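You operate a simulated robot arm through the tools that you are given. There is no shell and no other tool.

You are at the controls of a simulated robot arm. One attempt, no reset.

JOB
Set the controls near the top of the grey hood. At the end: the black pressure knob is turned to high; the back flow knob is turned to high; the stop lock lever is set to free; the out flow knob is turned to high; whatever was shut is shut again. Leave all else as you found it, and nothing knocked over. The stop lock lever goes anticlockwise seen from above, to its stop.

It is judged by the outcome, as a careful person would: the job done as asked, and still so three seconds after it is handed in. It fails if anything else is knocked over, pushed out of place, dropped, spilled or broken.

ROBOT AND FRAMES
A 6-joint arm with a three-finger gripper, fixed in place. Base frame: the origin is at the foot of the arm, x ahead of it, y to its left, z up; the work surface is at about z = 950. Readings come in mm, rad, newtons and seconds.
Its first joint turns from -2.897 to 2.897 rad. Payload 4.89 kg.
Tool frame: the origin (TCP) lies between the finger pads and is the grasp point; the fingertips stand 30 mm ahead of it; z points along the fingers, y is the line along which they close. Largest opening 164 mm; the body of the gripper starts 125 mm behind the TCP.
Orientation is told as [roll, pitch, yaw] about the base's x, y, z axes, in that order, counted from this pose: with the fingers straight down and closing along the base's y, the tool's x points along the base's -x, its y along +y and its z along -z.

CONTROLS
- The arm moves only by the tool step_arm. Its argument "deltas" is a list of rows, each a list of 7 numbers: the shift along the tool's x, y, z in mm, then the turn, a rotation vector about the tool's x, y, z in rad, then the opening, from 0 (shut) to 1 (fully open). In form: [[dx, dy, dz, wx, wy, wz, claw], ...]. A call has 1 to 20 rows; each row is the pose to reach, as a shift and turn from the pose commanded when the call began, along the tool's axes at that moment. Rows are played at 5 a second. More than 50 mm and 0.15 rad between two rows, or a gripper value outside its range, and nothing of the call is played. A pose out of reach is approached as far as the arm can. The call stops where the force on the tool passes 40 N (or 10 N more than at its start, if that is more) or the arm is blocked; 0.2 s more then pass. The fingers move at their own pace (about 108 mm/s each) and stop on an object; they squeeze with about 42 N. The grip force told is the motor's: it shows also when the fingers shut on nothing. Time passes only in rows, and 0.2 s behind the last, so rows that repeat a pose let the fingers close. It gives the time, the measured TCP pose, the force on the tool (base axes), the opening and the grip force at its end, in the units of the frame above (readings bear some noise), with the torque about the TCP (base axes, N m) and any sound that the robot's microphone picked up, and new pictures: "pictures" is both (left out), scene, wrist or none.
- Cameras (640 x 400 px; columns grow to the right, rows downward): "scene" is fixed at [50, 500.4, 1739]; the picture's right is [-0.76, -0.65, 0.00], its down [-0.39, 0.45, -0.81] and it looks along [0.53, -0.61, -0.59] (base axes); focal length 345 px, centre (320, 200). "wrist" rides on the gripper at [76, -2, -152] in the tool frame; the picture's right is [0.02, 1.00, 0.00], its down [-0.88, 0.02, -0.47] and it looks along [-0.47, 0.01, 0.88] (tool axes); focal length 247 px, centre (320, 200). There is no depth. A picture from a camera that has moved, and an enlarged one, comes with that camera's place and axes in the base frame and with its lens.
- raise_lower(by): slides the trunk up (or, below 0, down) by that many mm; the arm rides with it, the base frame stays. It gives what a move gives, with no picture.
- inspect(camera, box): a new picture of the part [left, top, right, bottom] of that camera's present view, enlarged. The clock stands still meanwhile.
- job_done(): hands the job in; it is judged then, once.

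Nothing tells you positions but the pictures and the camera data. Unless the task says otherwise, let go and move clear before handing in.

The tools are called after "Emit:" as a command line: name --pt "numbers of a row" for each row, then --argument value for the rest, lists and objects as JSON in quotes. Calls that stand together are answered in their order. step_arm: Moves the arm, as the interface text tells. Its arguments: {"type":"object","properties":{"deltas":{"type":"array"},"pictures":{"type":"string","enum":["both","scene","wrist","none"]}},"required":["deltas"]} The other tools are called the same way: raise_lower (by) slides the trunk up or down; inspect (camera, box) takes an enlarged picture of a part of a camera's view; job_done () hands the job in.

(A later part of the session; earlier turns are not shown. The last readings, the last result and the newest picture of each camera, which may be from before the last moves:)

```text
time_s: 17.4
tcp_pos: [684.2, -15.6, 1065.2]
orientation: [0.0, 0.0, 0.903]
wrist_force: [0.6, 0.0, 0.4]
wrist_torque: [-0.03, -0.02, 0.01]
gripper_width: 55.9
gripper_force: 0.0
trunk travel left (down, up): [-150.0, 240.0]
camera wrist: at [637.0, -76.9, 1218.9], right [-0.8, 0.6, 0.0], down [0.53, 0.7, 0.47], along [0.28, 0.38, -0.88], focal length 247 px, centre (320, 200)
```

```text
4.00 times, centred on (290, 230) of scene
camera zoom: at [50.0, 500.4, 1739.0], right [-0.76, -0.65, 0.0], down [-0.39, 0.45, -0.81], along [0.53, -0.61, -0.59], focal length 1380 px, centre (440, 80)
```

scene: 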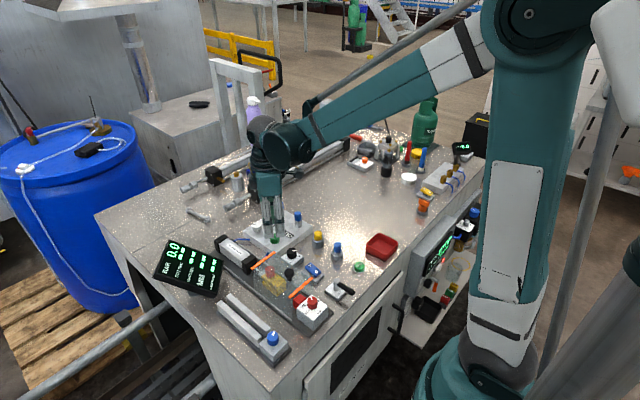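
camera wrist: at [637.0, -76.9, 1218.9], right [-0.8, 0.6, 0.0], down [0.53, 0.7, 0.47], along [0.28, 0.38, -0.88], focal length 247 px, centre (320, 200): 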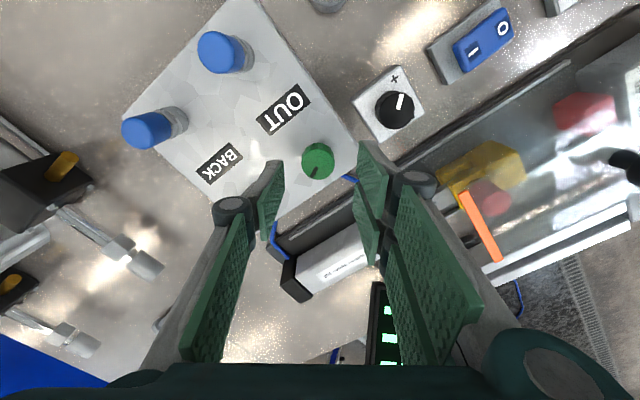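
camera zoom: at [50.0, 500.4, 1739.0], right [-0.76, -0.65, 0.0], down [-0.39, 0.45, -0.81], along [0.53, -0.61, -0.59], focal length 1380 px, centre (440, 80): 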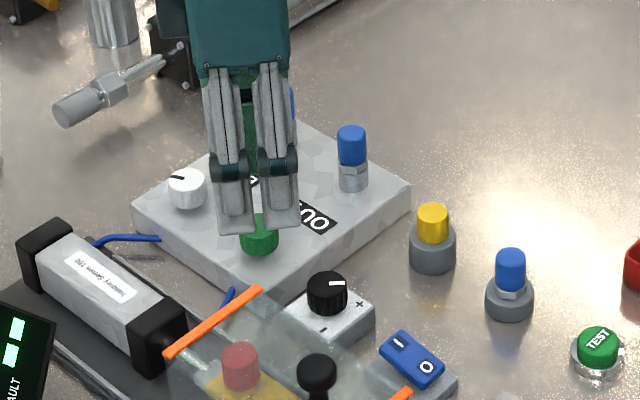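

The green knob is at about (683.3, -16.4), centred between the fingers. I'll descend around it and close.

Emit:
step_arm --pt "1.2 0 15 0 0 0 0.34" --pt "1.2 0 30 0 0 0 0.34" --pt "1.2 0 40 0 0 0 0.34" --pt "1.2 0 46 0 0 0 0.34" --pt "1.2 0 46 0 0 0 0.25" --pt "1.2 0 46 0 0 0 0.15" --pt "1.2 0 46 0 0 0 0.1" --pt "1.2 0 46 0 0 0 0.1"

Emit:
inspect --camera "wrist" --box '[240, 110, 400, 230]'

Emit:
inspect --camera "scene" --box '[230, 180, 350, 280]'

```text
time_s: 19.2
tcp_pos: [684.3, -16.9, 1018.5]
orientation: [-0.001, 0.001, 0.9]
wrist_force: [24.4, -17.7, 4.7]
wrist_torque: [-0.51, -0.77, -0.09]
gripper_width: 28.8
gripper_force: 45.3
trunk travel left (down, up): [-150.0, 240.0]
camera wrist: at [637.5, -78.9, 1172.5], right [-0.8, 0.6, 0.0], down [0.53, 0.7, 0.47], along [0.29, 0.38, -0.88], focal length 247 px, centre (320, 200)
```

scene: 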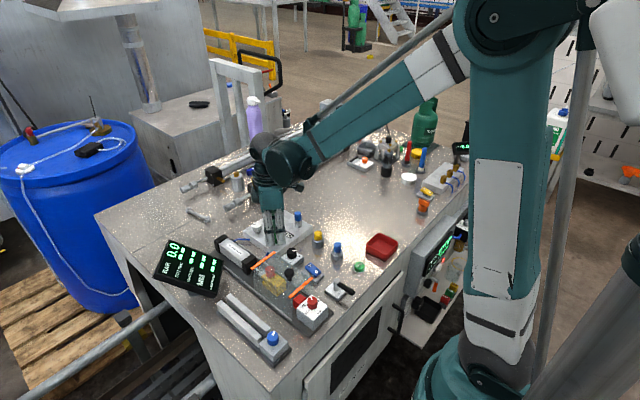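
wrist: 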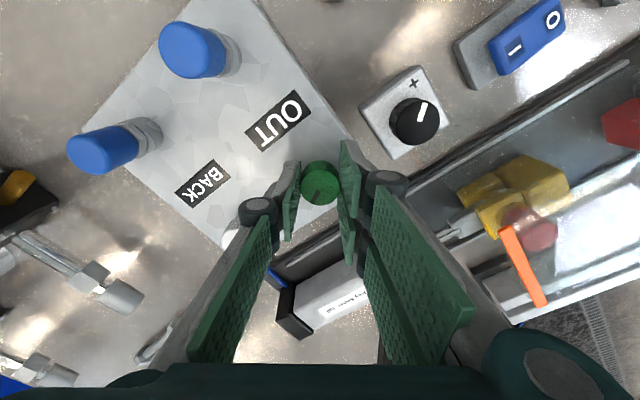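

```text
3.33 times, centred on (320, 170) of wrist
camera zoom: at [637.5, -78.9, 1172.5], right [-0.8, 0.6, 0.0], down [0.53, 0.7, 0.47], along [0.29, 0.38, -0.88], focal length 823 px, centre (320, 300)
```

zoom: 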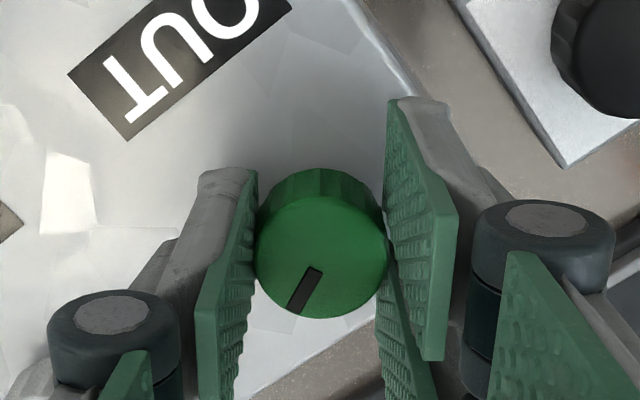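

```text
4.00 times, centred on (290, 230) of scene
camera zoom: at [50.0, 500.4, 1739.0], right [-0.76, -0.65, 0.0], down [-0.39, 0.45, -0.81], along [0.53, -0.61, -0.59], focal length 1380 px, centre (440, 80)
```

zoom: 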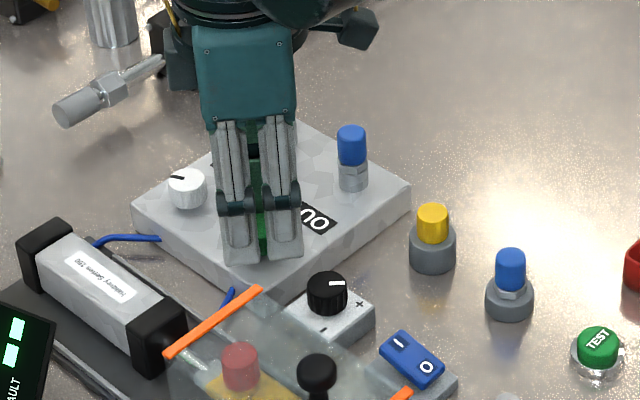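

Gripped at 28.8 mm with a 30 N side load along the closing line. I'll shift about 1.2 mm to unload it and then turn clockwise 0.4 rad.

Emit:
step_arm --pt "0 -0.6 0 0 0 0 0.1" --pt "0 -1.2 0 0 0 0 0.1" --pt "0 -1.2 0 0 0 0.08 0.1" --pt "0 -1.2 0 0 0 0.16 0.1" --pt "0 -1.2 0 0 0 0.24 0.1" --pt "0 -1.2 0 0 0 0.32 0.1" --pt "0 -1.2 0 0 0 0.32 0.1" --pictures "wrist"

Emit:
inspect --camera "wrist" --box '[240, 110, 400, 230]'

```text
time_s: 20.8
tcp_pos: [683.7, -17.6, 1017.6]
orientation: [0.003, 0.002, 0.58]
wrist_force: [7.2, -8.0, -4.8]
wrist_torque: [-0.12, -0.37, -0.06]
gripper_width: 28.9
gripper_force: 44.7
trunk travel left (down, up): [-150.0, 240.0]
camera wrist: at [620.5, -60.9, 1172.5], right [-0.57, 0.82, 0.0], down [0.73, 0.5, 0.47], along [0.39, 0.27, -0.88], focal length 247 px, centre (320, 200)
```

wrist: 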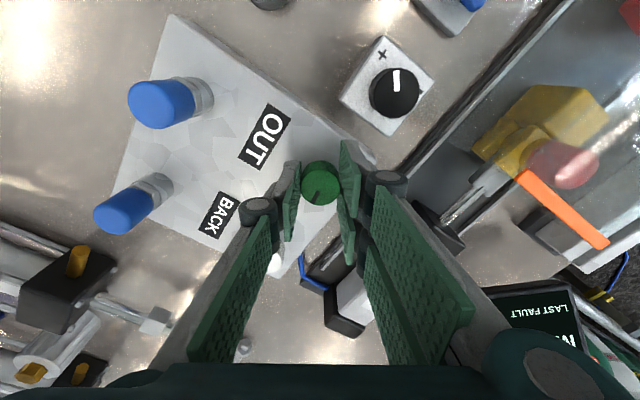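

```text
3.33 times, centred on (320, 170) of wrist
camera zoom: at [620.5, -60.9, 1172.5], right [-0.57, 0.82, 0.0], down [0.73, 0.5, 0.47], along [0.39, 0.27, -0.88], focal length 823 px, centre (320, 300)
```

zoom: 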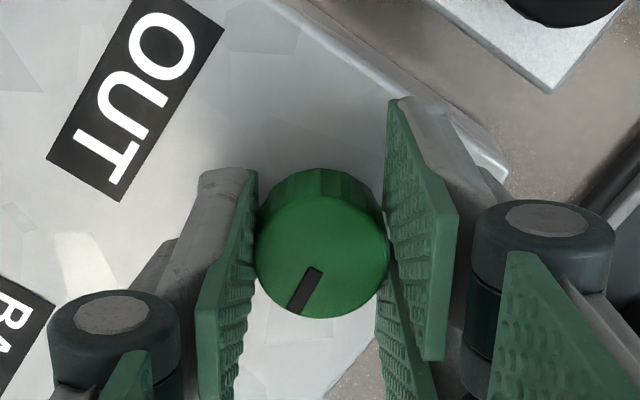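

The green knob turns clockwise with the fingers and shows no stop yet. I'll continue.

Emit:
step_arm --pt "0 -0.4 0 0 0 0.08 0.1" --pt "0 -0.4 0 0 0 0.16 0.1" --pt "0 -0.4 0 0 0 0.24 0.1" --pt "0 -0.4 0 0 0 0.32 0.1" --pt "0 -0.4 0 0 0 0.4 0.1" --pt "0 -0.4 0 0 0 0.48 0.1" --pt "0 -0.4 0 0 0 0.48 0.1" --pictures "wrist"

Emit:
inspect --camera "wrist" --box '[240, 110, 400, 230]'

```text
time_s: 22.4
tcp_pos: [683.9, -16.2, 1018.9]
orientation: [0.0, 0.001, 0.099]
wrist_force: [-17.1, 19.9, -16.8]
wrist_torque: [0.45, 0.64, 0.05]
gripper_width: 28.7
gripper_force: 44.6
trunk travel left (down, up): [-150.0, 240.0]
camera wrist: at [607.5, -26.1, 1172.9], right [-0.12, 0.99, 0.0], down [0.88, 0.11, 0.47], along [0.47, 0.06, -0.88], focal length 247 px, centre (320, 200)
```

wrist: 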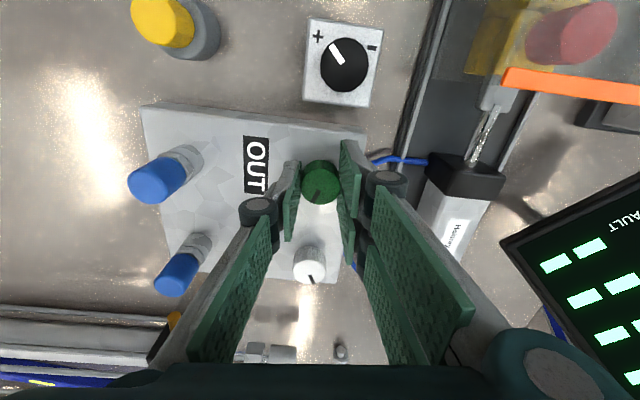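

```text
3.33 times, centred on (320, 170) of wrist
camera zoom: at [607.5, -26.1, 1172.9], right [-0.12, 0.99, 0.0], down [0.88, 0.11, 0.47], along [0.47, 0.06, -0.88], focal length 823 px, centre (320, 300)
```

zoom: 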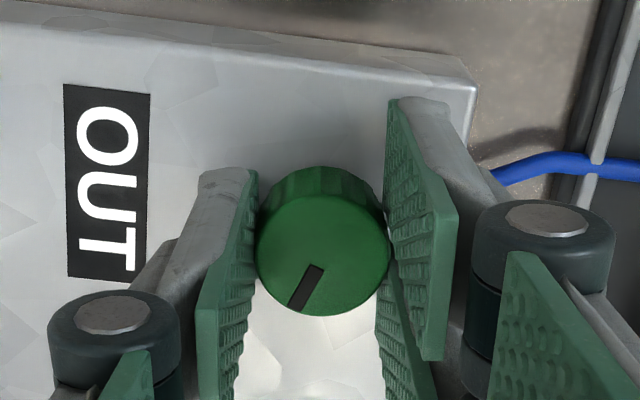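

It has turned 46° clockwise and still moves freely, but side loads are building. I'll re-centre by fractions of a mm and continue.

Emit:
step_arm --pt "0.6 0.7 0.4 0 0 0 0.1" --pt "0.6 0.7 0.4 0 0 0.08 0.1" --pt "0.6 0.7 0.4 0 0 0.16 0.1" --pt "0.6 0.7 0.4 0 0 0.24 0.1" --pt "0.6 0.7 0.4 0 0 0.32 0.1" --pt "0.6 0.7 0.4 0 0 0.4 0.1" --pt "0.6 0.7 0.4 0 0 0.4 0.1" --pictures "wrist"

Emit:
inspect --camera "wrist" --box '[240, 110, 400, 230]'

```text
time_s: 24.0
tcp_pos: [683.2, -16.2, 1019.0]
orientation: [0.0, -0.001, -0.3]
wrist_force: [7.0, 23.7, 15.8]
wrist_torque: [0.74, -0.15, 0.06]
gripper_width: 28.6
gripper_force: 44.3
trunk travel left (down, up): [-150.0, 240.0]
camera wrist: at [609.6, 4.9, 1172.8], right [0.27, 0.96, 0.0], down [0.85, -0.24, 0.47], along [0.45, -0.13, -0.88], focal length 247 px, centre (320, 200)
```

wrist: 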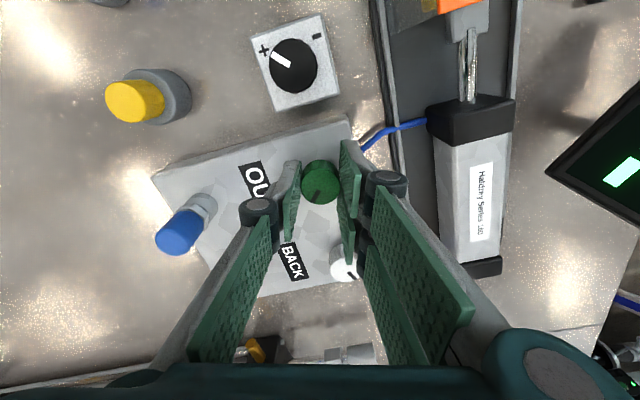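

```text
3.33 times, centred on (320, 170) of wrist
camera zoom: at [609.6, 4.9, 1172.8], right [0.27, 0.96, 0.0], down [0.85, -0.24, 0.47], along [0.45, -0.13, -0.88], focal length 823 px, centre (320, 300)
```

zoom: 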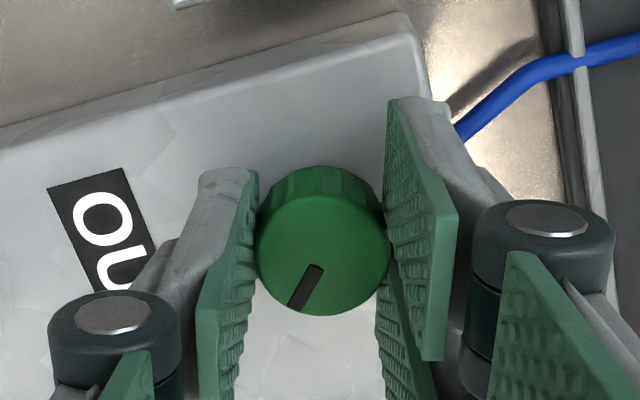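

Now 69° clockwise with still no end torque. I'll re-centre again and carry on.

Emit:
step_arm --pt "0 0.9 -0.3 0 0 0 0.1" --pt "0 0.9 -0.3 0 0 0.08 0.1" --pt "0 0.9 -0.3 0 0 0.16 0.1" --pt "0 0.9 -0.3 0 0 0.24 0.1" --pt "0 0.9 -0.3 0 0 0.32 0.1" --pt "0 0.9 -0.3 0 0 0.4 0.1" --pt "0 0.9 -0.3 0 0 0.4 0.1" --pictures "wrist"

Emit:
inspect --camera "wrist" --box '[240, 110, 400, 230]'

```text
time_s: 25.6
tcp_pos: [683.4, -14.7, 1017.4]
orientation: [-0.001, -0.002, -0.7]
wrist_force: [14.6, 21.5, 9.9]
wrist_torque: [0.56, -0.47, 0.04]
gripper_width: 28.9
gripper_force: 45.0
trunk travel left (down, up): [-150.0, 240.0]
camera wrist: at [624.0, 32.5, 1172.8], right [0.63, 0.78, 0.0], down [0.69, -0.55, 0.47], along [0.37, -0.3, -0.88], focal length 247 px, centre (320, 200)
```

wrist: 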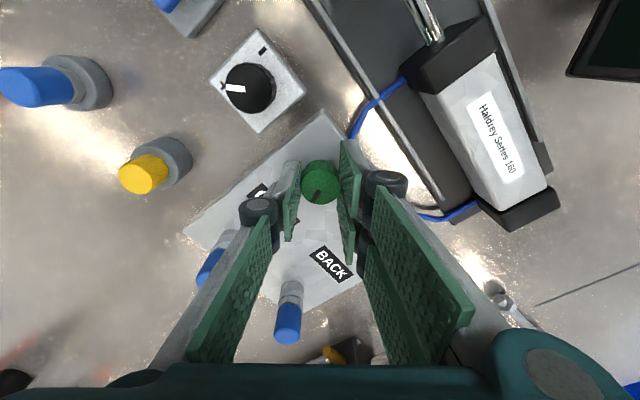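

```text
3.33 times, centred on (320, 170) of wrist
camera zoom: at [624.0, 32.5, 1172.8], right [0.63, 0.78, 0.0], down [0.69, -0.55, 0.47], along [0.37, -0.3, -0.88], focal length 823 px, centre (320, 300)
```

zoom: 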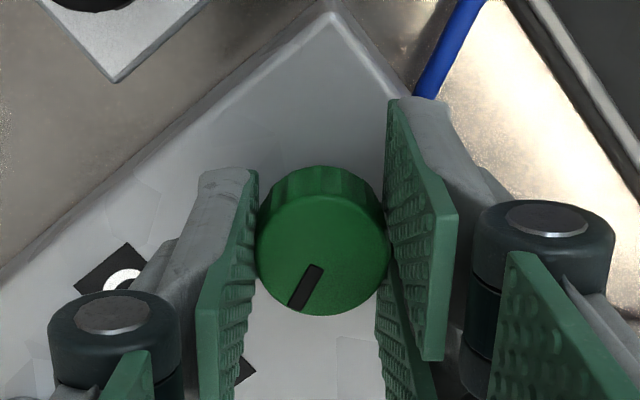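

At 92° clockwise there is still no stop, so the travel is long, as on the black knob. I'll re-centre and continue.

Emit:
step_arm --pt "0 0.9 -0.3 0 0 0 0.1" --pt "0 0.9 -0.3 0 0 0.08 0.1" --pt "0 0.9 -0.3 0 0 0.16 0.1" --pt "0 0.9 -0.3 0 0 0.24 0.1" --pt "0 0.9 -0.3 0 0 0.32 0.1" --pt "0 0.9 -0.3 0 0 0.4 0.1" --pt "0 0.9 -0.3 0 0 0.4 0.1" --pictures "wrist"

Emit:
inspect --camera "wrist" --box '[240, 110, 400, 230]'

```text
time_s: 27.2
tcp_pos: [683.7, -14.6, 1017.3]
orientation: [-0.001, 0.0, -1.1]
wrist_force: [1.5, 13.5, -2.2]
wrist_torque: [0.63, 0.04, 0.07]
gripper_width: 28.7
gripper_force: 44.8
trunk travel left (down, up): [-150.0, 240.0]
camera wrist: at [647.9, 52.4, 1172.7], right [0.88, 0.47, 0.0], down [0.42, -0.78, 0.47], along [0.22, -0.42, -0.88], focal length 247 px, centre (320, 200)
```

wrist: 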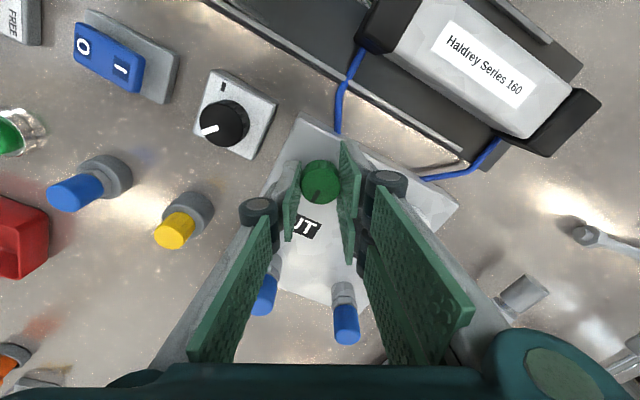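

```text
3.33 times, centred on (320, 170) of wrist
camera zoom: at [647.9, 52.4, 1172.7], right [0.88, 0.47, 0.0], down [0.42, -0.78, 0.47], along [0.22, -0.42, -0.88], focal length 823 px, centre (320, 300)
```

zoom: 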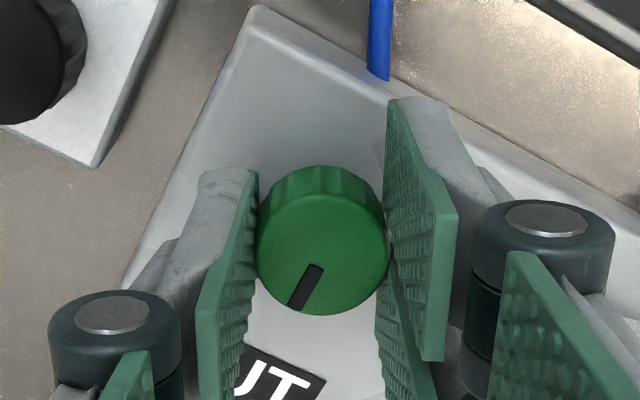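

At 115° clockwise it is still free and well centred. I'll continue.

Emit:
step_arm --pt "0 0.4 0 0 0 0.08 0.1" --pt "0 0.4 0 0 0 0.16 0.1" --pt "0 0.4 0 0 0 0.24 0.1" --pt "0 0.4 0 0 0 0.32 0.1" --pt "0 0.4 0 0 0 0.4 0.1" --pt "0 0.4 0 0 0 0.4 0.1" --pictures "wrist"

Emit:
inspect --camera "wrist" --box '[240, 110, 400, 230]'

```text
time_s: 28.6
tcp_pos: [684.5, -14.0, 1020.3]
orientation: [-0.002, 0.001, -1.501]
wrist_force: [5.8, 13.5, -3.9]
wrist_torque: [0.51, -0.17, -0.01]
gripper_width: 28.9
gripper_force: 45.4
trunk travel left (down, up): [-150.0, 240.0]
camera wrist: at [677.5, 61.3, 1172.7], right [1.0, 0.09, 0.0], down [0.08, -0.88, 0.47], along [0.04, -0.47, -0.88], focal length 247 px, centre (320, 200)
```

wrist: 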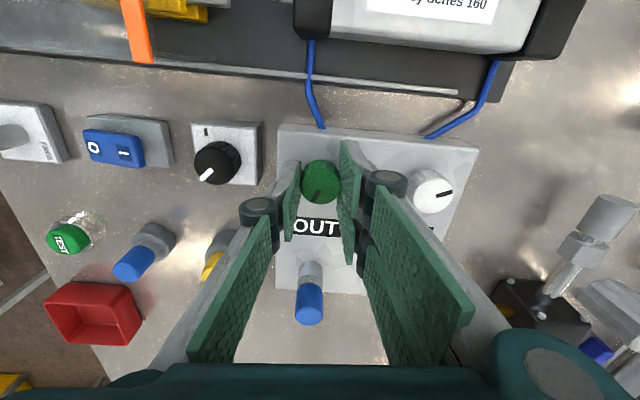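

```text
3.33 times, centred on (320, 170) of wrist
camera zoom: at [677.5, 61.3, 1172.7], right [1.0, 0.09, 0.0], down [0.08, -0.88, 0.47], along [0.04, -0.47, -0.88], focal length 823 px, centre (320, 300)
```

zoom: 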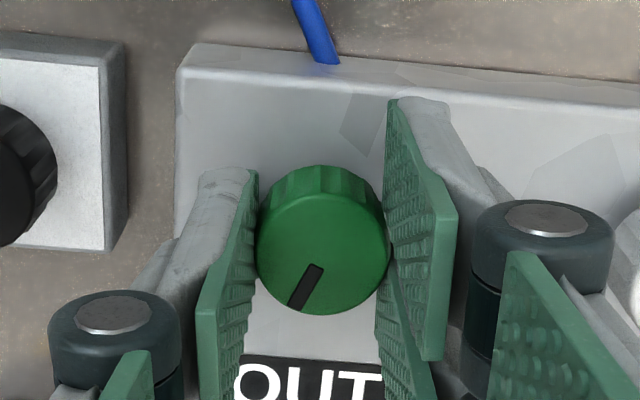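

At 137° the pointer is nearing the same bearing as the black knob's end. I'll continue carefully, watching the torque.

Emit:
step_arm --pt "0 0.4 0 0 0 0.07 0.1" --pt "0 0.4 0 0 0 0.14 0.1" --pt "0 0.4 0 0 0 0.21 0.1" --pt "0 0.4 0 0 0 0.28 0.1" --pt "0 0.4 0 0 0 0.35 0.1" --pt "0 0.4 0 0 0 0.35 0.1" --pictures "wrist"

Emit:
inspect --camera "wrist" --box '[240, 110, 400, 230]'

```text
time_s: 30.0
tcp_pos: [685.0, -13.8, 1017.6]
orientation: [-0.003, 0.0, -1.85]
wrist_force: [6.7, 17.0, -3.6]
wrist_torque: [0.56, -0.19, 0.01]
gripper_width: 28.6
gripper_force: 45.1
trunk travel left (down, up): [-150.0, 240.0]
camera wrist: at [704.5, 59.0, 1172.7], right [0.97, -0.26, 0.0], down [-0.22, -0.85, 0.47], along [-0.12, -0.46, -0.88], focal length 247 px, centre (320, 200)
```

wrist: 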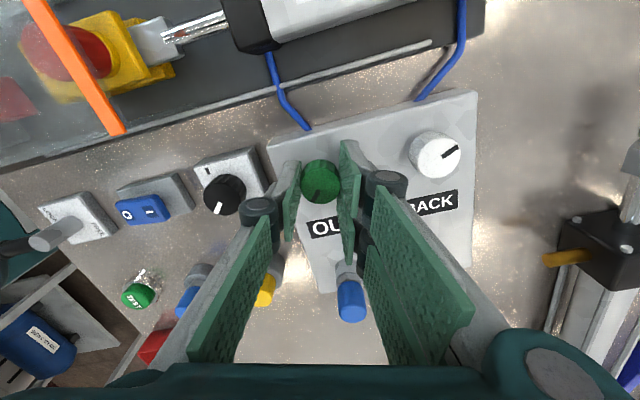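

```text
3.33 times, centred on (320, 170) of wrist
camera zoom: at [704.5, 59.0, 1172.7], right [0.97, -0.26, 0.0], down [-0.22, -0.85, 0.47], along [-0.12, -0.46, -0.88], focal length 823 px, centre (320, 300)
```

zoom: 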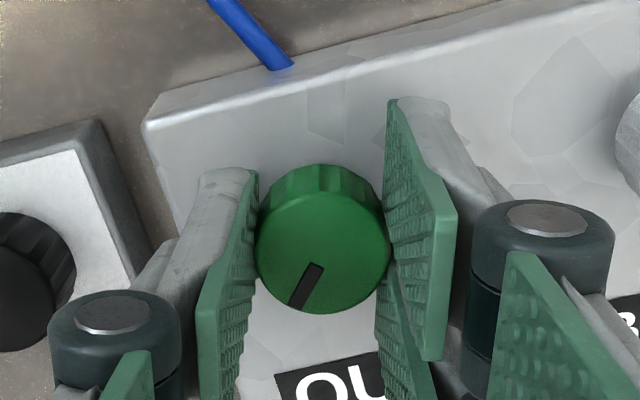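

The green pointer is now parallel to the black knob's stop position, but I feel no stop yet. I'll nudge further in small steps.

Emit:
step_arm --pt "0 0.4 0 0 0 0.05 0.1" --pt "0 0.4 0 0 0 0.1 0.1" --pt "0 0.4 0 0 0 0.15 0.1" --pt "0 0.4 0 0 0 0.2 0.1" --pt "0 0.4 0 0 0 0.2 0.1" --pictures "wrist"

Emit:
inspect --camera "wrist" --box '[240, 110, 400, 230]'

```text
time_s: 31.2
tcp_pos: [684.8, -15.7, 1018.9]
orientation: [0.0, 0.0, -2.049]
wrist_force: [-1.3, 1.6, -4.6]
wrist_torque: [-0.42, 0.26, 0.35]
gripper_width: 28.6
gripper_force: 45.5
trunk travel left (down, up): [-150.0, 240.0]
camera wrist: at [718.7, 52.5, 1172.7], right [0.9, -0.44, 0.0], down [-0.39, -0.79, 0.47], along [-0.21, -0.43, -0.88], focal length 247 px, centre (320, 200)
```

wrist: 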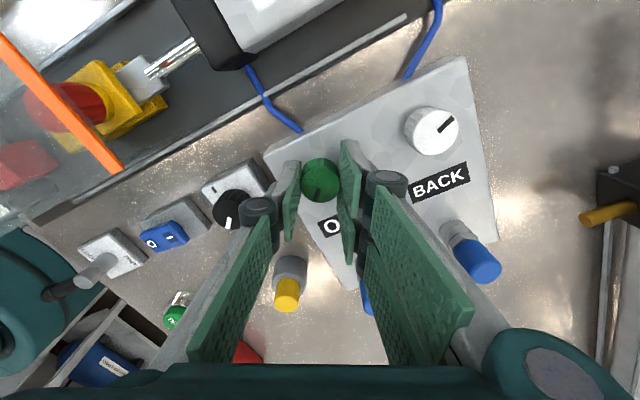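

```text
3.33 times, centred on (320, 170) of wrist
camera zoom: at [718.7, 52.5, 1172.7], right [0.9, -0.44, 0.0], down [-0.39, -0.79, 0.47], along [-0.21, -0.43, -0.88], focal length 823 px, centre (320, 300)
```

zoom: 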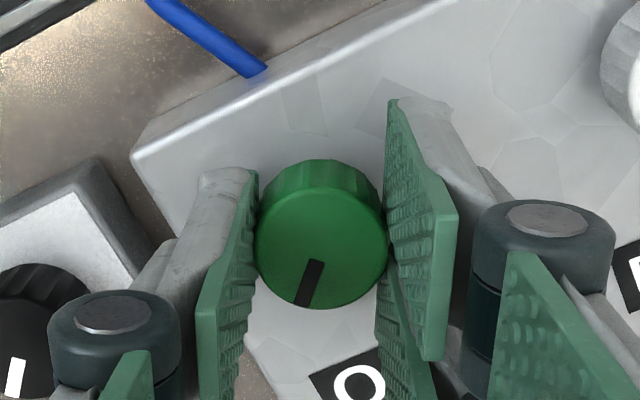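

Torque rose to 0.35 N m and the pointer slipped in the fingers at the same bearing as the black knob's stop, so OUT is at its clockwise (high) end. I'll release, lift and unwind the wrist.

Emit:
step_arm --pt "0 0 0 0 0 0 0.2" --pt "0 0 0 0 0 0 0.28" --pt "0 0 0 0 0 0 0.28" --pt "0 0 -20 0 0 0 0.28" --pt "0 0 -55 0 0 0 0.28" --pt "0 0 -70 0 0 -0.145 0.3" --pt "0 0 -70 0 0 -0.29 0.35" --pt "0 0 -70 0 0 -0.435 0.35" --pt "0 0 -70 0 0 -0.58 0.35" --pt "0 0 -70 0 0 -0.725 0.35" --pt "0 0 -70 0 0 -0.87 0.35" --pt "0 0 -70 0 0 -1.015 0.35" --pt "0 0 -70 0 0 -1.16 0.35" --pt "0 0 -70 0 0 -1.305 0.35" --pt "0 0 -70 0 0 -1.45 0.35" --pt "0 0 -70 0 0 -1.595 0.35" --pt "0 0 -70 0 0 -1.74 0.35" --pt "0 0 -70 0 0 -1.885 0.35" --pt "0 0 -70 0 0 -2.03 0.35" --pt "0 0 -70 0 0 -2.05 0.35"

Emit:
inspect --camera "wrist" --box '[240, 90, 400, 260]'

```text
time_s: 35.4
tcp_pos: [685.3, -14.2, 1088.8]
orientation: [-0.001, 0.002, 0.001]
wrist_force: [0.4, -1.2, -0.1]
wrist_torque: [0.0, -0.01, 0.01]
gripper_width: 57.5
gripper_force: 0.0
trunk travel left (down, up): [-150.0, 240.0]
camera wrist: at [608.5, -17.7, 1242.9], right [-0.02, 1.0, 0.0], down [0.88, 0.02, 0.47], along [0.47, 0.01, -0.88], focal length 247 px, centre (320, 200)
```

scene: 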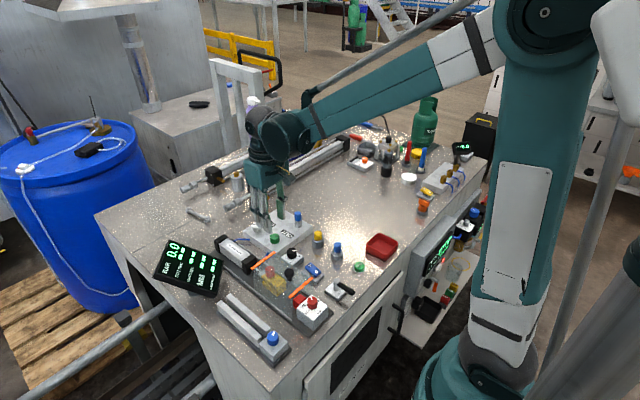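
wrist: 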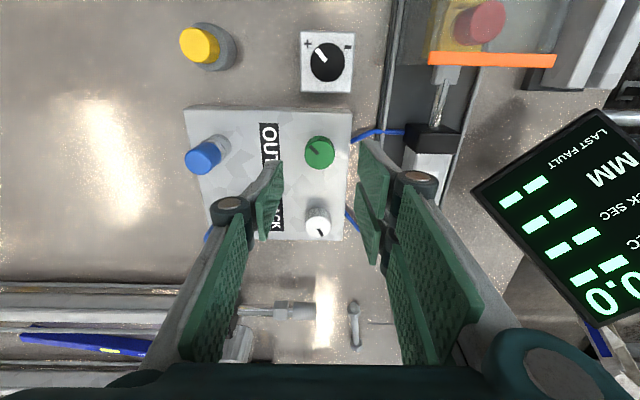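

```text
2.35 times, centred on (320, 175) of wrist
camera zoom: at [608.5, -17.7, 1242.9], right [-0.02, 1.0, 0.0], down [0.88, 0.02, 0.47], along [0.47, 0.01, -0.88], focal length 581 px, centre (320, 259)
```

zoom: 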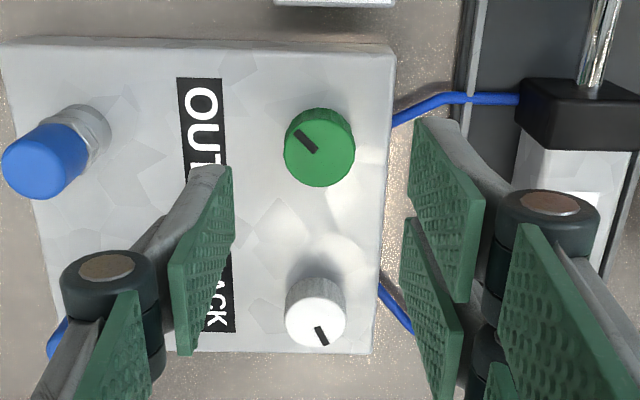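

OUT is now at the same bearing as the black knob. The white BACK knob is at about (765, -16.8), so I'll move above it with the same anticlockwise pre-rotation.

Emit:
step_arm --pt "-40 -1.3 0 0 0 -0.14 0.35" --pt "-79.6 -2.6 0 0 0 -0.28 0.34" --pt "-79.6 -2.6 10 0 0 -0.42 0.34" --pt "-79.6 -2.6 20 0 0 -0.56 0.34" --pt "-79.6 -2.6 24 0 0 -0.7 0.34" --pt "-79.6 -2.6 24 0 0 -0.84 0.34" --pt "-79.6 -2.6 24 0 0 -0.9 0.34" --pt "-79.6 -2.6 24 0 0 -0.9 0.34"

Emit:
inspect --camera "wrist" --box '[220, 80, 420, 230]'

Emit:
inspect --camera "scene" --box '[230, 180, 350, 280]'

```text
time_s: 37.2
tcp_pos: [765.3, -17.5, 1064.0]
orientation: [0.0, -0.002, 0.902]
wrist_force: [-1.2, -0.5, -0.4]
wrist_torque: [-0.03, -0.02, 0.05]
gripper_width: 55.5
gripper_force: 0.0
trunk travel left (down, up): [-150.0, 240.0]
camera wrist: at [718.3, -79.5, 1218.8], right [-0.8, 0.6, 0.0], down [0.53, 0.7, 0.47], along [0.28, 0.38, -0.88], focal length 247 px, centre (320, 200)
```

scene: 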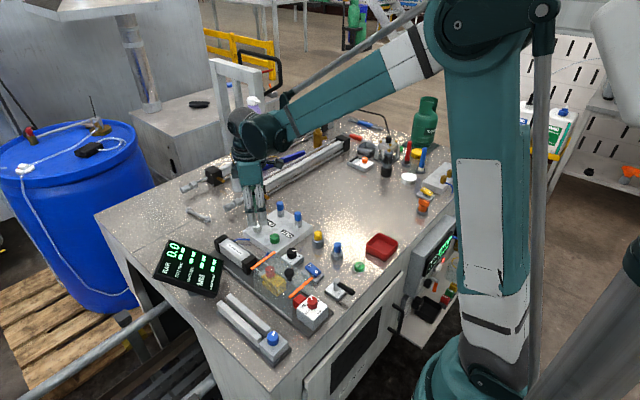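
wrist: 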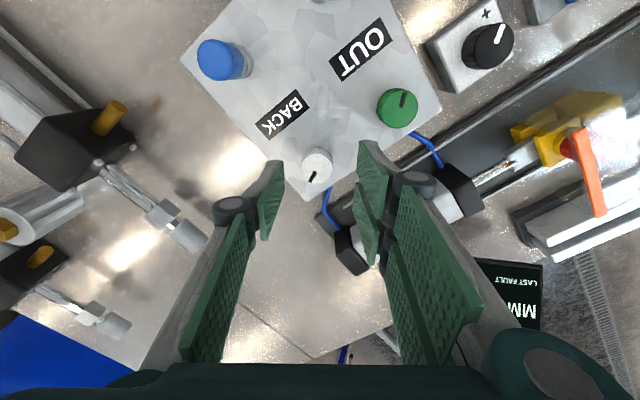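

```text
2.67 times, centred on (320, 155) of wrist
camera zoom: at [718.3, -79.5, 1218.8], right [-0.8, 0.6, 0.0], down [0.53, 0.7, 0.47], along [0.28, 0.38, -0.88], focal length 659 px, centre (320, 320)
```

zoom: 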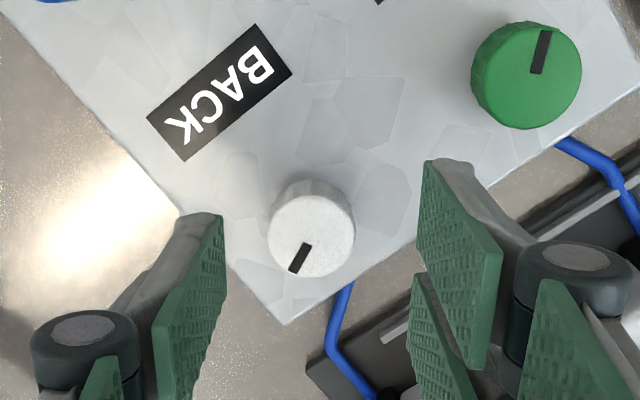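

```text
4.00 times, centred on (290, 230) of scene
camera zoom: at [50.0, 500.4, 1739.0], right [-0.76, -0.65, 0.0], down [-0.39, 0.45, -0.81], along [0.53, -0.61, -0.59], focal length 1380 px, centre (440, 80)
```

zoom: 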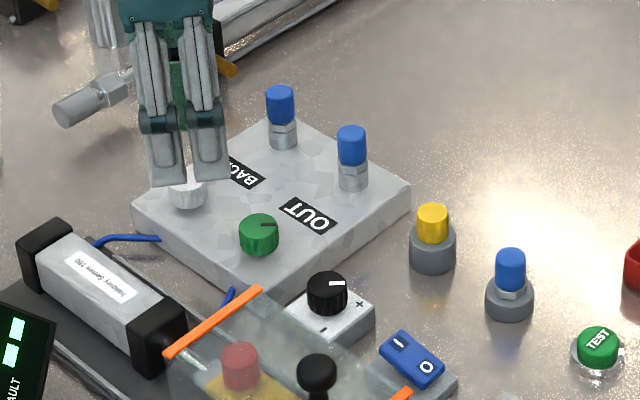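

The white knob is at about (768.5, -15.6), so a small shift is needed. I'll shift, descend and check centring before closing.

Emit:
step_arm --pt "-3.5 -1.3 12 0 0 0 0.34" --pt "-3.5 -1.3 28 0 0 0 0.34" --pt "-3.5 -1.3 40 0 0 0 0.34" --pt "-3.5 -1.3 45.5 0 0 0 0.34" --pt "-3.5 -1.3 45.5 0 0 0 0.26" --pictures "wrist"

Emit:
inspect --camera "wrist" --box '[240, 110, 400, 230]'

Emit:
inspect --camera "scene" --box '[230, 180, 350, 280]'

```text
time_s: 38.4
tcp_pos: [768.7, -15.4, 1018.9]
orientation: [-0.001, 0.001, 0.898]
wrist_force: [0.1, 0.4, -0.1]
wrist_torque: [0.01, 0.03, -0.02]
gripper_width: 42.6
gripper_force: 0.0
trunk travel left (down, up): [-150.0, 240.0]
camera wrist: at [721.2, -76.8, 1173.3], right [-0.8, 0.6, 0.0], down [0.53, 0.7, 0.47], along [0.28, 0.38, -0.88], focal length 247 px, centre (320, 200)
```

wrist: 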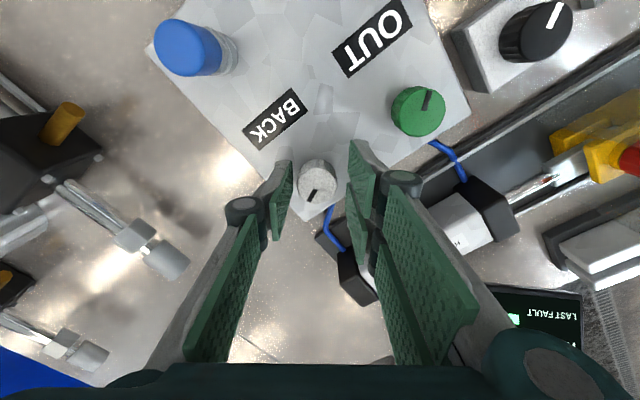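

```text
3.33 times, centred on (320, 170) of wrist
camera zoom: at [721.2, -76.8, 1173.3], right [-0.8, 0.6, 0.0], down [0.53, 0.7, 0.47], along [0.28, 0.38, -0.88], focal length 823 px, centre (320, 300)
```

zoom: 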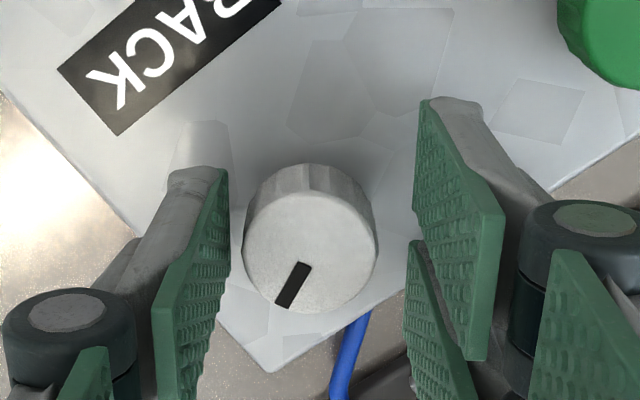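

```text
4.00 times, centred on (290, 230) of scene
camera zoom: at [50.0, 500.4, 1739.0], right [-0.76, -0.65, 0.0], down [-0.39, 0.45, -0.81], along [0.53, -0.61, -0.59], focal length 1380 px, centre (440, 80)
```

zoom: 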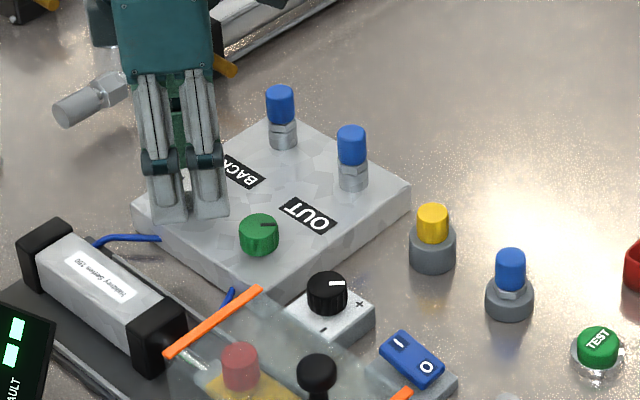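

The white knob sits about 2.4 mm off the finger centreline towards tool -y. I'll shift that way and close.

Emit:
step_arm --pt "0 -2.4 0 0 0 0 0.26" --pt "0 -2.4 0 0 0 0 0.2" --pt "0 -2.4 0 0 0 0 0.1" --pt "0 -2.4 0 0 0 0 0.1" --pt "0 -2.4 0 0 0 0 0.1" --pictures "wrist"

Emit:
inspect --camera "wrist" --box '[240, 110, 400, 230]'

```text
time_s: 39.6
tcp_pos: [769.3, -17.4, 1019.3]
orientation: [0.0, 0.0, 0.9]
wrist_force: [3.6, -1.2, 2.4]
wrist_torque: [-0.08, -0.09, -0.05]
gripper_width: 28.9
gripper_force: 45.3
trunk travel left (down, up): [-150.0, 240.0]
camera wrist: at [723.3, -78.4, 1173.6], right [-0.8, 0.6, 0.0], down [0.53, 0.7, 0.47], along [0.28, 0.38, -0.88], focal length 247 px, centre (320, 200)
```

wrist: 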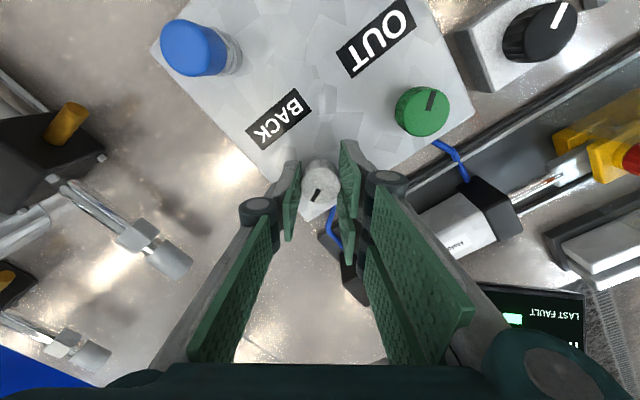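

```text
3.33 times, centred on (320, 170) of wrist
camera zoom: at [723.3, -78.4, 1173.6], right [-0.8, 0.6, 0.0], down [0.53, 0.7, 0.47], along [0.28, 0.38, -0.88], focal length 823 px, centre (320, 300)
```

zoom: 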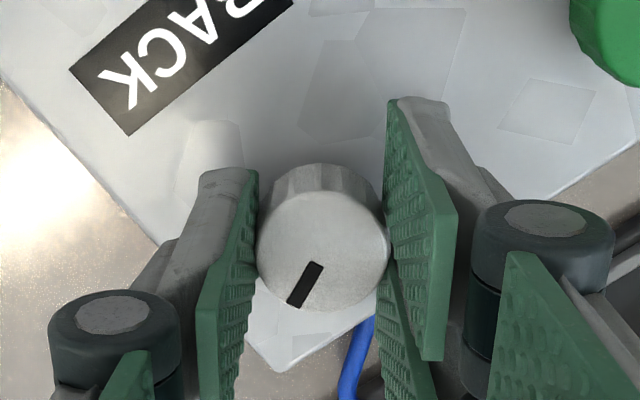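

Well centred with almost no side load, so I'll begin turning the BACK knob clockwise.

Emit:
step_arm --pt "0 0 0 0 0 0.08 0.1" --pt "0 0 0 0 0 0.16 0.1" --pt "0 0 0 0 0 0.24 0.1" --pt "0 0 0 0 0 0.32 0.1" --pt "0 0 0 0 0 0.4 0.1" --pt "0 0 0 0 0 0.48 0.1" --pt "0 0 0 0 0 0.48 0.1" --pictures "none"

Emit:
inspect --camera "wrist" --box '[240, 110, 400, 230]'

```text
time_s: 41.2
tcp_pos: [768.4, -16.8, 1017.5]
orientation: [0.0, 0.0, 0.421]
wrist_force: [-8.5, 10.0, 0.0]
wrist_torque: [0.21, 0.41, 0.05]
gripper_width: 28.7
gripper_force: 44.5
trunk travel left (down, up): [-150.0, 240.0]
```

```text
3.33 times, centred on (320, 170) of wrist
camera zoom: at [700.0, -49.8, 1173.6], right [-0.43, 0.9, 0.0], down [0.8, 0.38, 0.47], along [0.43, 0.2, -0.88], focal length 823 px, centre (320, 300)
```

zoom: 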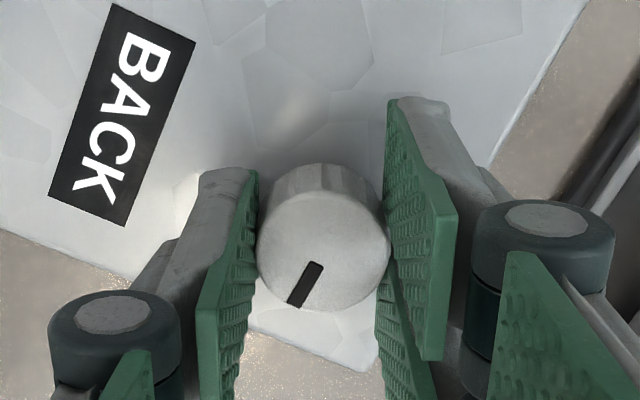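

BACK is turning with the fingers at low load. I'll continue clockwise with small centring corrections.

Emit:
step_arm --pt "0 0.5 0 0 0 0.08 0.1" --pt "0 0.5 0 0 0 0.16 0.1" --pt "0 0.5 0 0 0 0.24 0.1" --pt "0 0.5 0 0 0 0.32 0.1" --pt "0 0.5 0 0 0 0.4 0.1" --pt "0 0.5 0 0 0 0.48 0.1" --pt "0 0.5 0 0 0 0.48 0.1" --pictures "none"

Emit:
inspect --camera "wrist" --box '[240, 110, 400, 230]'

```text
time_s: 42.8
tcp_pos: [768.3, -16.7, 1018.9]
orientation: [-0.001, 0.001, -0.06]
wrist_force: [-15.1, 15.2, -8.7]
wrist_torque: [0.45, 0.59, -0.01]
gripper_width: 28.6
gripper_force: 45.2
trunk travel left (down, up): [-150.0, 240.0]
```

```text
3.33 times, centred on (320, 170) of wrist
camera zoom: at [692.4, -13.7, 1173.6], right [0.04, 1.0, 0.0], down [0.88, -0.03, 0.47], along [0.47, -0.02, -0.88], focal length 823 px, centre (320, 300)
```

zoom: 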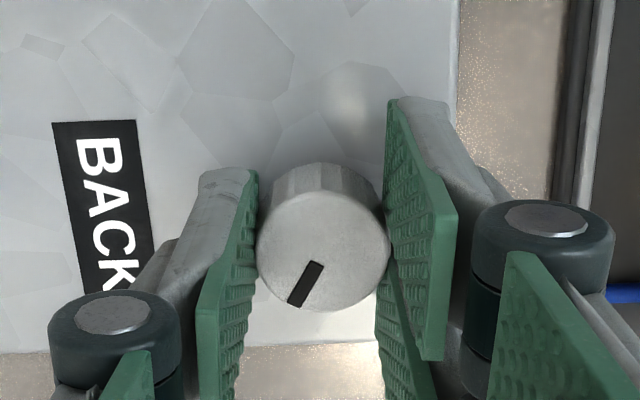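

It has turned 55° so far. I'll re-centre slightly and continue.

Emit:
step_arm --pt "0.6 0.6 0.2 0 0 0.04 0.1" --pt "0.6 0.6 0.2 0 0 0.12 0.1" --pt "0.6 0.6 0.2 0 0 0.2 0.1" --pt "0.6 0.6 0.2 0 0 0.28 0.1" --pt "0.6 0.6 0.2 0 0 0.36 0.1" --pt "0.6 0.6 0.2 0 0 0.44 0.1" --pt "0.6 0.6 0.2 0 0 0.44 0.1" --pictures "none"

Emit:
inspect --camera "wrist" --box '[240, 110, 400, 230]'

```text
time_s: 44.4
tcp_pos: [769.0, -14.7, 1018.7]
orientation: [0.0, 0.0, -0.5]
wrist_force: [-6.5, 16.3, 4.3]
wrist_torque: [0.62, 0.46, 0.03]
gripper_width: 28.6
gripper_force: 45.1
trunk travel left (down, up): [-150.0, 240.0]
```

```text
3.33 times, centred on (320, 170) of wrist
camera zoom: at [700.9, 19.1, 1173.6], right [0.46, 0.89, 0.0], down [0.78, -0.41, 0.47], along [0.42, -0.22, -0.88], focal length 823 px, centre (320, 300)
```

zoom: 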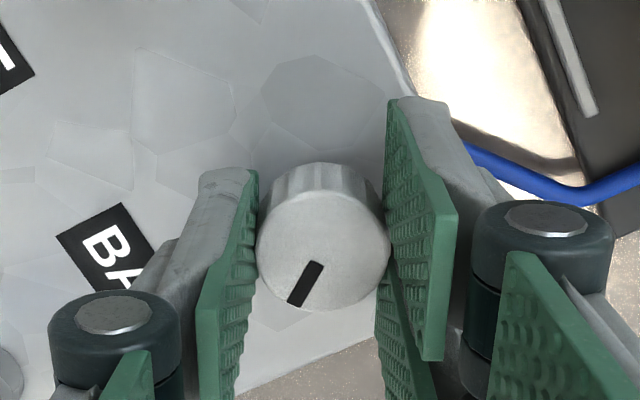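

Continuing; it is at 80° and loads remain low.

Emit:
step_arm --pt "0.5 0.4 0 0 0 0.04 0.1" --pt "0.5 0.4 0 0 0 0.12 0.1" --pt "0.5 0.4 0 0 0 0.2 0.1" --pt "0.5 0.4 0 0 0 0.28 0.1" --pt "0.5 0.4 0 0 0 0.36 0.1" --pt "0.5 0.4 0 0 0 0.44 0.1" --pt "0.5 0.4 0 0 0 0.5 0.1" --pt "0.5 0.4 0 0 0 0.5 0.1" --pictures "none"

Emit:
inspect --camera "wrist" --box '[240, 110, 400, 230]'

```text
time_s: 46.2
tcp_pos: [768.2, -14.2, 1018.7]
orientation: [0.0, 0.001, -0.999]
wrist_force: [12.6, 14.3, 11.7]
wrist_torque: [0.37, -0.38, 0.01]
gripper_width: 28.4
gripper_force: 45.3
trunk travel left (down, up): [-150.0, 240.0]
```

```text
3.33 times, centred on (320, 170) of wrist
camera zoom: at [726.3, 47.8, 1173.5], right [0.83, 0.56, 0.0], down [0.49, -0.73, 0.47], along [0.26, -0.39, -0.88], focal length 823 px, centre (320, 300)
```

zoom: 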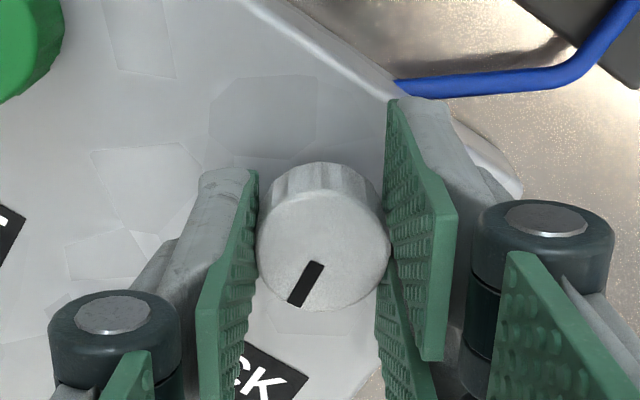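

At 109° I'll re-centre and continue.

Emit:
step_arm --pt "0.2 0.7 -0.3 0 0 0.04 0.1" --pt "0.2 0.7 -0.3 0 0 0.12 0.1" --pt "0.2 0.7 -0.3 0 0 0.2 0.1" --pt "0.2 0.7 -0.3 0 0 0.28 0.1" --pt "0.2 0.7 -0.3 0 0 0.36 0.1" --pt "0.2 0.7 -0.3 0 0 0.44 0.1" --pt "0.2 0.7 -0.3 0 0 0.5 0.1" --pt "0.2 0.7 -0.3 0 0 0.5 0.1" --pictures "none"

Emit:
inspect --camera "wrist" --box '[240, 110, 400, 230]'

```text
time_s: 48.0
tcp_pos: [770.8, -15.5, 1019.6]
orientation: [-0.003, 0.001, -1.501]
wrist_force: [13.1, 4.2, 11.1]
wrist_torque: [0.02, -0.37, 0.01]
gripper_width: 28.4
gripper_force: 44.4
trunk travel left (down, up): [-150.0, 240.0]
```

```text
3.33 times, centred on (320, 170) of wrist
camera zoom: at [762.4, 60.7, 1173.4], right [1.0, 0.09, 0.0], down [0.08, -0.88, 0.47], along [0.04, -0.47, -0.88], focal length 823 px, centre (320, 300)
```

zoom: 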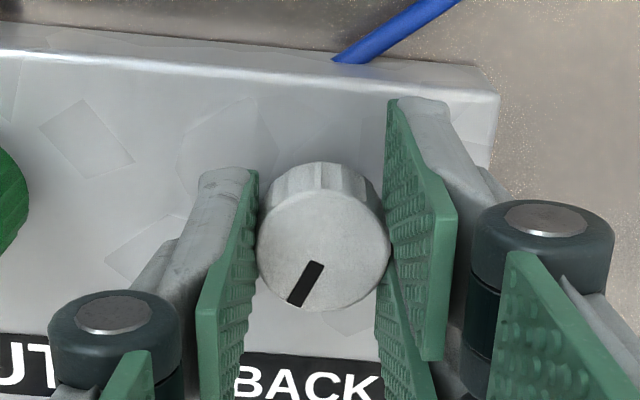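

At 137° I'm approaching the expected stop near 160°. I'll continue in small steps.

Emit:
step_arm --pt "0 0.5 -0.2 0 0 0.05 0.1" --pt "0 0.5 -0.2 0 0 0.12 0.1" --pt "0 0.5 -0.2 0 0 0.19 0.1" --pt "0 0.5 -0.2 0 0 0.26 0.1" --pt "0 0.5 -0.2 0 0 0.33 0.1" --pt "0 0.5 -0.2 0 0 0.4 0.1" --pt "0 0.5 -0.2 0 0 0.4 0.1" --pictures "none"

Emit:
inspect --camera "wrist" --box '[240, 110, 400, 230]'

```text
time_s: 49.6
tcp_pos: [770.0, -13.5, 1018.4]
orientation: [-0.002, 0.001, -1.9]
wrist_force: [7.9, 5.3, 0.2]
wrist_torque: [0.24, -0.29, 0.14]
gripper_width: 28.6
gripper_force: 44.8
trunk travel left (down, up): [-150.0, 240.0]
```

```text
3.33 times, centred on (320, 170) of wrist
camera zoom: at [793.0, 57.5, 1173.4], right [0.95, -0.3, 0.0], down [-0.27, -0.84, 0.47], along [-0.14, -0.45, -0.88], focal length 823 px, centre (320, 300)
```

zoom: 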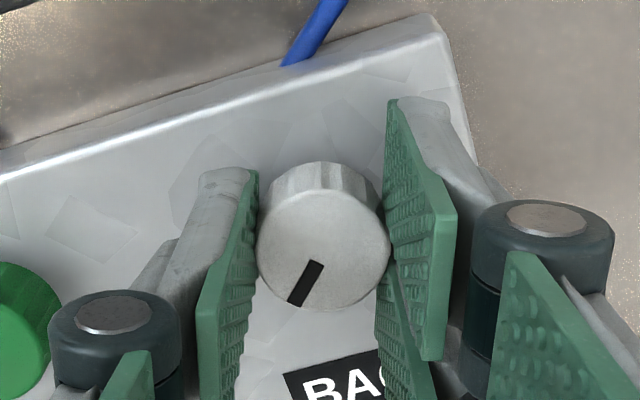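

Torque is starting to rise (0.14 N m). I'll nudge a little further to reach the stop firmly.

Emit:
step_arm --pt "0 0.2 0 0 0 0.04 0.1" --pt "0 0.2 0 0 0 0.08 0.1" --pt "0 0.2 0 0 0 0.12 0.1" --pt "0 0.2 0 0 0 0.16 0.1" --pt "0 0.2 0 0 0 0.16 0.1" --pictures "none"

Emit:
inspect --camera "wrist" --box '[240, 110, 400, 230]'

```text
time_s: 50.8
tcp_pos: [770.1, -14.7, 1018.4]
orientation: [-0.002, -0.002, -2.06]
wrist_force: [4.8, -3.7, -3.1]
wrist_torque: [-0.26, -0.02, 0.35]
gripper_width: 28.7
gripper_force: 45.1
trunk travel left (down, up): [-150.0, 240.0]
```

```text
3.33 times, centred on (320, 170) of wrist
camera zoom: at [804.5, 52.3, 1173.5], right [0.89, -0.45, 0.0], down [-0.4, -0.79, 0.47], along [-0.21, -0.42, -0.88], focal length 823 px, centre (320, 300)
```

zoom: 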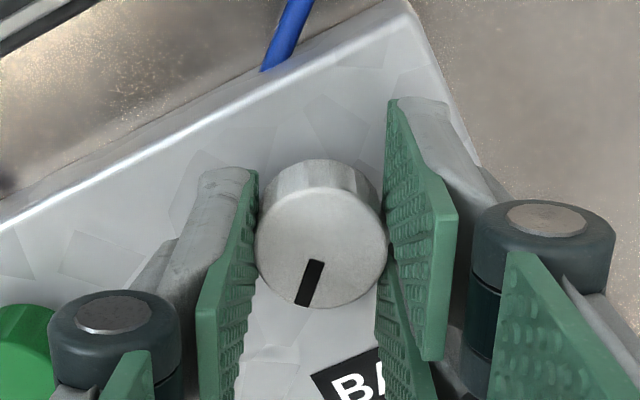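

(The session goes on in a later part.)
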